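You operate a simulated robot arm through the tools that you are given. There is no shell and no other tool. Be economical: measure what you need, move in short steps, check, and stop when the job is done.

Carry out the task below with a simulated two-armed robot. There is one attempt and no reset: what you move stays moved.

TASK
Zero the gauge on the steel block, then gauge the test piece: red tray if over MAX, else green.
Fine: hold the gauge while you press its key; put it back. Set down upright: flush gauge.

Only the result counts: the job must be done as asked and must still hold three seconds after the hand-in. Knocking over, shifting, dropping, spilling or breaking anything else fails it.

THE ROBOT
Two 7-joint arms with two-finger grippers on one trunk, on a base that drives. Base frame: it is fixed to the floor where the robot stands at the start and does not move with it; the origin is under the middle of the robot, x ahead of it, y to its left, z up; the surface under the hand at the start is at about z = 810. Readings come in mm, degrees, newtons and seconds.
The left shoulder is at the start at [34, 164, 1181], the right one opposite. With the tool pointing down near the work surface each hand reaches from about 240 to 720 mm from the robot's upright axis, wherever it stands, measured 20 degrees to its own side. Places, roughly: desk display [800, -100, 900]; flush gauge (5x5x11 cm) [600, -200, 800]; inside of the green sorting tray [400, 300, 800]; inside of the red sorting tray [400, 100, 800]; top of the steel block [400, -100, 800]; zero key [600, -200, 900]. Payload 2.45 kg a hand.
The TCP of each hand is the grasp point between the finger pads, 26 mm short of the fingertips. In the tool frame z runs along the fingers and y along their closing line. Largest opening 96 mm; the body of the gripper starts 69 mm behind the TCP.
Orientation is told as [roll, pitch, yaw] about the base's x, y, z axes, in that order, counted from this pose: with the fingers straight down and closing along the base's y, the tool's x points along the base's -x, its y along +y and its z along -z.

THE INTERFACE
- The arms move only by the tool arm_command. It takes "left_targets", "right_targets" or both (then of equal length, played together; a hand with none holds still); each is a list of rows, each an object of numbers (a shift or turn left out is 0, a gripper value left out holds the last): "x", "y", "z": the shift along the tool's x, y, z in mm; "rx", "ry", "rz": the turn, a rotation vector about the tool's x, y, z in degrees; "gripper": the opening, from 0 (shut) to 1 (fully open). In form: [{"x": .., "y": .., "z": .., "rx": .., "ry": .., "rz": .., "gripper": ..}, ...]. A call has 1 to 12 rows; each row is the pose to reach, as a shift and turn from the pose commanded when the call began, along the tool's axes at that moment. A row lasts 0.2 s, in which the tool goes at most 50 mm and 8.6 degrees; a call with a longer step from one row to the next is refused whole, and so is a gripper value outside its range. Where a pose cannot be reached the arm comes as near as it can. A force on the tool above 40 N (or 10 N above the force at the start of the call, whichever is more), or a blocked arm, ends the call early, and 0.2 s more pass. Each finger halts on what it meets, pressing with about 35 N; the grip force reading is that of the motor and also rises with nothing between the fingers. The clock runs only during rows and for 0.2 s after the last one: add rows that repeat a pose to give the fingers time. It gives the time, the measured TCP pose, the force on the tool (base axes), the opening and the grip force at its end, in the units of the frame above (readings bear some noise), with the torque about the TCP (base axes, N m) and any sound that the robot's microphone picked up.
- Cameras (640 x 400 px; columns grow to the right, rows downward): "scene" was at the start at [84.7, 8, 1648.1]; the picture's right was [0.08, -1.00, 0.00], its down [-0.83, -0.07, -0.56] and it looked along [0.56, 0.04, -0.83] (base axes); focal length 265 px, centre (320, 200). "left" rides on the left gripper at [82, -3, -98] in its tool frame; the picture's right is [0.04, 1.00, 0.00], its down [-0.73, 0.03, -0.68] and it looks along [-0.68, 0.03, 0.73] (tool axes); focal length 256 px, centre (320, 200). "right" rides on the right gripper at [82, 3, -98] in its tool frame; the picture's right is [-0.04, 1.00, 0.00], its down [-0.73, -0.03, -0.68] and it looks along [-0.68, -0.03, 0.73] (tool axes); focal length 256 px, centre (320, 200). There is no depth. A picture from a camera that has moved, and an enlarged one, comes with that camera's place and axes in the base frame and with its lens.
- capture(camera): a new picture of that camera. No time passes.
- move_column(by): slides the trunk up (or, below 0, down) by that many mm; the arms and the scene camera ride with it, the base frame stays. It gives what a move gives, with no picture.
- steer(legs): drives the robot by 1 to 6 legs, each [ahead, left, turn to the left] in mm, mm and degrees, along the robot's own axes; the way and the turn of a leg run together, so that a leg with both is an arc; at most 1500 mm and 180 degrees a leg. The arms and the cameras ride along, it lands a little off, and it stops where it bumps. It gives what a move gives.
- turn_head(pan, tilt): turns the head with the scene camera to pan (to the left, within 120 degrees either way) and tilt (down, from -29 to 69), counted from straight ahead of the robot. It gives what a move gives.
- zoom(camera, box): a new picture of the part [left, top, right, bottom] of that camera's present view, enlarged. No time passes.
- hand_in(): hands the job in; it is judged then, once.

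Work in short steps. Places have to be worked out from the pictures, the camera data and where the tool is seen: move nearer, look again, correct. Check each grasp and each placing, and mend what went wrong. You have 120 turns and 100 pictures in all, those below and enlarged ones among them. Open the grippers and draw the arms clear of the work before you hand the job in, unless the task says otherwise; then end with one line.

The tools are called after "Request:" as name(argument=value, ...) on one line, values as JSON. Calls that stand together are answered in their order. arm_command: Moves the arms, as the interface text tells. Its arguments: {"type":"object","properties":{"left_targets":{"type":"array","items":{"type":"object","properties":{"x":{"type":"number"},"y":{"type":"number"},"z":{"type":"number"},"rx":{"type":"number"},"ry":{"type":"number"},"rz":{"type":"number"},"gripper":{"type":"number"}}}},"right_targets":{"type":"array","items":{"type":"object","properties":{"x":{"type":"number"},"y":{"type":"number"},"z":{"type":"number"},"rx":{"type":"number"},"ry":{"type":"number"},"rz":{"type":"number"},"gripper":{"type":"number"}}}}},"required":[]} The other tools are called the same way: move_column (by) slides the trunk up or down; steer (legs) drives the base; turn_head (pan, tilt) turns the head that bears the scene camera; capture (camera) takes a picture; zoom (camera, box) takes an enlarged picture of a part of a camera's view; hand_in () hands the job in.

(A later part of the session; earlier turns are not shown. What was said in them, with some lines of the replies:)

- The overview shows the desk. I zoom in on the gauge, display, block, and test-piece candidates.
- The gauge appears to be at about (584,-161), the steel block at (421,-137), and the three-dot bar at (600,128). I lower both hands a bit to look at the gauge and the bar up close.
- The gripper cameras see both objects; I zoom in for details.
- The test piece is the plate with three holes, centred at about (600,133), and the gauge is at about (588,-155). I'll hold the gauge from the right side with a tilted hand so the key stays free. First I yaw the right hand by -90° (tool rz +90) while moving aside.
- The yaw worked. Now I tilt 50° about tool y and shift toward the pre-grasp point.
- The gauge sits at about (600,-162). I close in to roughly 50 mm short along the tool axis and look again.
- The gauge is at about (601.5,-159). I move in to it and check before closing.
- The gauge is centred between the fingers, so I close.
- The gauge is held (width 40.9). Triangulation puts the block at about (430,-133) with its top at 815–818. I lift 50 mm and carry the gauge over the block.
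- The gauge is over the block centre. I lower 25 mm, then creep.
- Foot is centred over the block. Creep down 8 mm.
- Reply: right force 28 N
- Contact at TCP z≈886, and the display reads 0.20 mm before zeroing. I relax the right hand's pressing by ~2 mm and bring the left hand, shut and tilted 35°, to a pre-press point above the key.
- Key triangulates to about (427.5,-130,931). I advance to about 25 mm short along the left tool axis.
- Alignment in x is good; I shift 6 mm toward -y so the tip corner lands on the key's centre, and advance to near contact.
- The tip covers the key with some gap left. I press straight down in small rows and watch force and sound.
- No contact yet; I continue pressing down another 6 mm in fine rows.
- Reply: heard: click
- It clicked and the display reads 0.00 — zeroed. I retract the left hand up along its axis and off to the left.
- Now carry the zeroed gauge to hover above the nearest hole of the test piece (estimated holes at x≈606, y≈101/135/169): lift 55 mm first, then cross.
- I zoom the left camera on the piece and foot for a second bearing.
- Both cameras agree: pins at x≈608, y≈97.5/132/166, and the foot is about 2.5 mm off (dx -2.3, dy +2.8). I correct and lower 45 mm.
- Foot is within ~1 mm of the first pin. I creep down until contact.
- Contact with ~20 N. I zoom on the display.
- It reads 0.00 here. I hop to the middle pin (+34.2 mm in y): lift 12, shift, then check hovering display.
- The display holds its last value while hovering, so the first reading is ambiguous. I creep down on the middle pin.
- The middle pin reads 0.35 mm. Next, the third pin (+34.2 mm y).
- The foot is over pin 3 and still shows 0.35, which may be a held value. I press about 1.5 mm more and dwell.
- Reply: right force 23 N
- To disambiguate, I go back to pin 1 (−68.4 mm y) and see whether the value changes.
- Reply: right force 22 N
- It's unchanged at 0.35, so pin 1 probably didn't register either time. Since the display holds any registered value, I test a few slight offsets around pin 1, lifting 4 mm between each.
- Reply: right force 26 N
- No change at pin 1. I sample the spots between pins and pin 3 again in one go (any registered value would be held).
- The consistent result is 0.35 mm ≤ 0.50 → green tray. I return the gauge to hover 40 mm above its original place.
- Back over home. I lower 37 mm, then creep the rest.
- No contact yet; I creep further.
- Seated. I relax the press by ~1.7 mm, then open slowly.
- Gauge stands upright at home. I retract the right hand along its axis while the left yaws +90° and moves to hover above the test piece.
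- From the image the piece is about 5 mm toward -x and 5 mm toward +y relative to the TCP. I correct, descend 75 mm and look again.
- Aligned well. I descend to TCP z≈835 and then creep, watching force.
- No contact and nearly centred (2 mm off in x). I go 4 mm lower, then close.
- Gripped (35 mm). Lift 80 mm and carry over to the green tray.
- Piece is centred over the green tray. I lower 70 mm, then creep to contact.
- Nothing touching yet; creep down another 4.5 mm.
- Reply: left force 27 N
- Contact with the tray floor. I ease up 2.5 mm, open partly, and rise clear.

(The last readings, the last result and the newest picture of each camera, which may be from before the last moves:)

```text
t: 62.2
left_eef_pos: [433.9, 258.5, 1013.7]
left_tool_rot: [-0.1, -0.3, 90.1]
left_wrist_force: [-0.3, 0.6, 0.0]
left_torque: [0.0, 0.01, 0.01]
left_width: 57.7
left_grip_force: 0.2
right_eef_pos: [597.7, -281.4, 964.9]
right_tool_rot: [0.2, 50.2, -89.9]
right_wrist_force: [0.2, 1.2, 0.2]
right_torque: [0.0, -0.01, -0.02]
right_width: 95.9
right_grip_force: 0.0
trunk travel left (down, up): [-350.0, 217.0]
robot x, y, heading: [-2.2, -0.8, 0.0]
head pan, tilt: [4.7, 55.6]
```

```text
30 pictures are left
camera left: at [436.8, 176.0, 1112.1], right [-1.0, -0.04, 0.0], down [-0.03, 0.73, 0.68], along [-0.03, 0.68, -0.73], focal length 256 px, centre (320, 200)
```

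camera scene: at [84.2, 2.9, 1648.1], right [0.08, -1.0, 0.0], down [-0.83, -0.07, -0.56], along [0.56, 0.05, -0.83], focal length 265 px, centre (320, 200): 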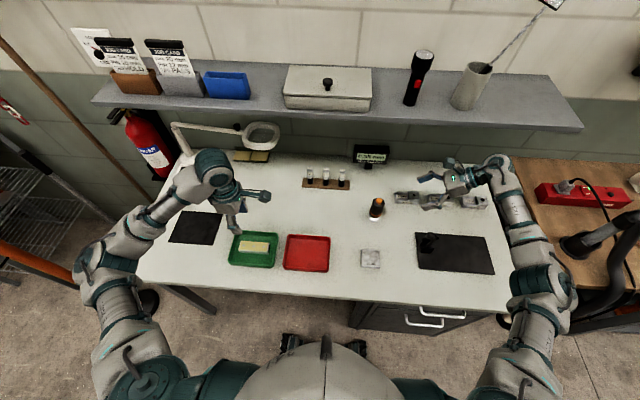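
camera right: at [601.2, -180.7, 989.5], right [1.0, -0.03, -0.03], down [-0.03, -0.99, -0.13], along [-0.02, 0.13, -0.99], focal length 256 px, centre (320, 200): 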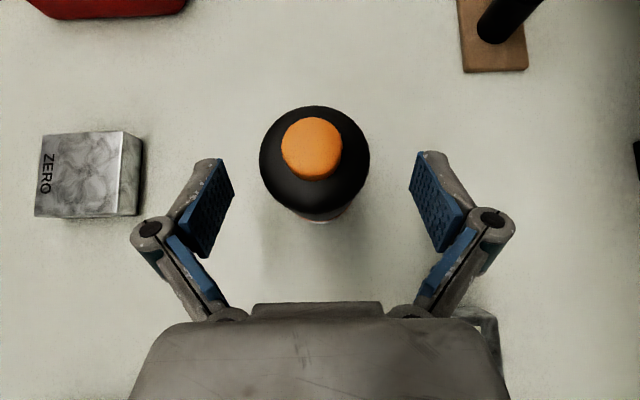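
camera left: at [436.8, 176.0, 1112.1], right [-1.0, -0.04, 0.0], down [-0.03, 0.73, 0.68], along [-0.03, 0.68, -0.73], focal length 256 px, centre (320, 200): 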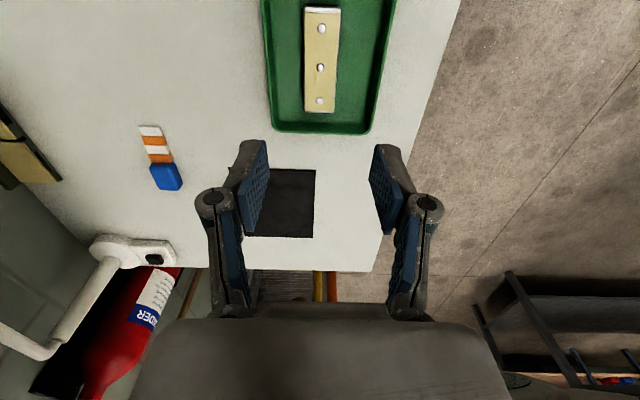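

Piece lies flat in the green tray. I raise both hands clear, open the left gripper, and make a last check.

Request:
arm_command(left_targets=[{"z": -40, "gripper": 1}, {"z": -80, "gripper": 1}, {"z": -80}], right_targets=[{"z": -40}, {"z": -80}, {"z": -80}])

Request:
zoom(camera="scene", box=[340, 130, 500, 280])

Request:
zoom(camera="scene", box=[200, 200, 340, 290])

```text
t: 63.0
left_eef_pos: [437.1, 260.1, 1094.4]
left_tool_rot: [0.1, -0.2, 90.1]
left_wrist_force: [-0.6, -1.3, -0.5]
left_torque: [0.06, -0.02, -0.04]
left_width: 96.0
left_grip_force: 0.0
right_eef_pos: [597.8, -342.7, 1017.5]
right_tool_rot: [0.1, 50.3, -89.9]
right_wrist_force: [0.5, -0.7, -0.1]
right_torque: [-0.03, 0.01, 0.01]
right_width: 96.1
right_grip_force: 0.0
trunk travel left (down, up): [-350.0, 217.0]
robot x, y, heading: [-2.0, -3.1, 0.0]
head pan, tilt: [4.7, 55.6]
```

```text
2.67 times, centred on (420, 205) of scene
camera zoom: at [84.8, 1.6, 1648.0], right [0.08, -1.0, 0.0], down [-0.83, -0.07, -0.56], along [0.56, 0.05, -0.83], focal length 707 px, centre (53, 187)
```

zoom: 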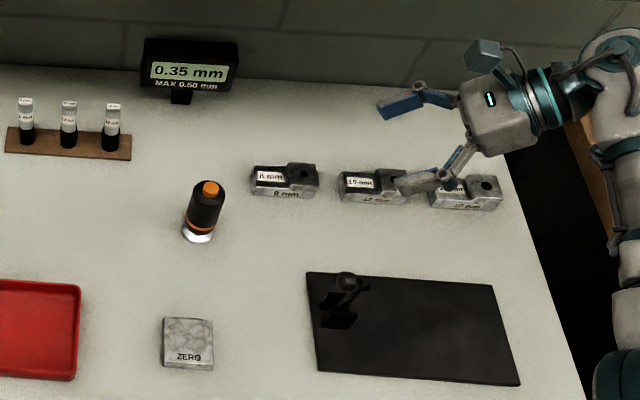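

```text
4.44 times, centred on (270, 245) of scene
camera zoom: at [84.8, 1.6, 1648.0], right [0.08, -1.0, 0.0], down [-0.83, -0.07, -0.56], along [0.56, 0.05, -0.83], focal length 1178 px, centre (542, 0)
```

zoom: 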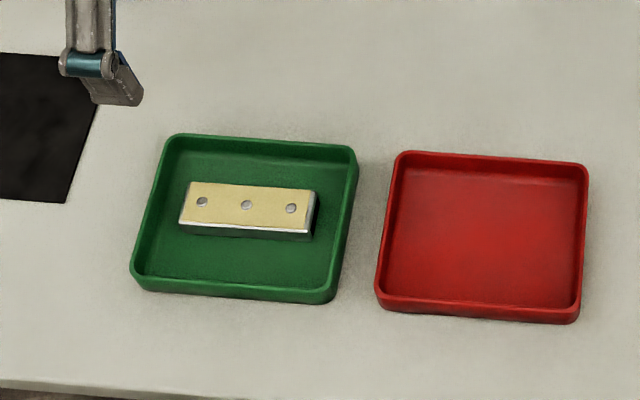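

The gauge is upright at home, the piece is in the green tray, and nothing else has moved. I'm handing in.

Request:
hand_in()

```text
The job is handed in.
```

I zeroed the gauge on the steel block and gauged the test piece at 0.35 mm, under the 0.50 mm MAX, so it is in the green tray; only its middle pin gave a reading, and repeat tries at both end pins showed nothing new. The gauge is back upright in its place.
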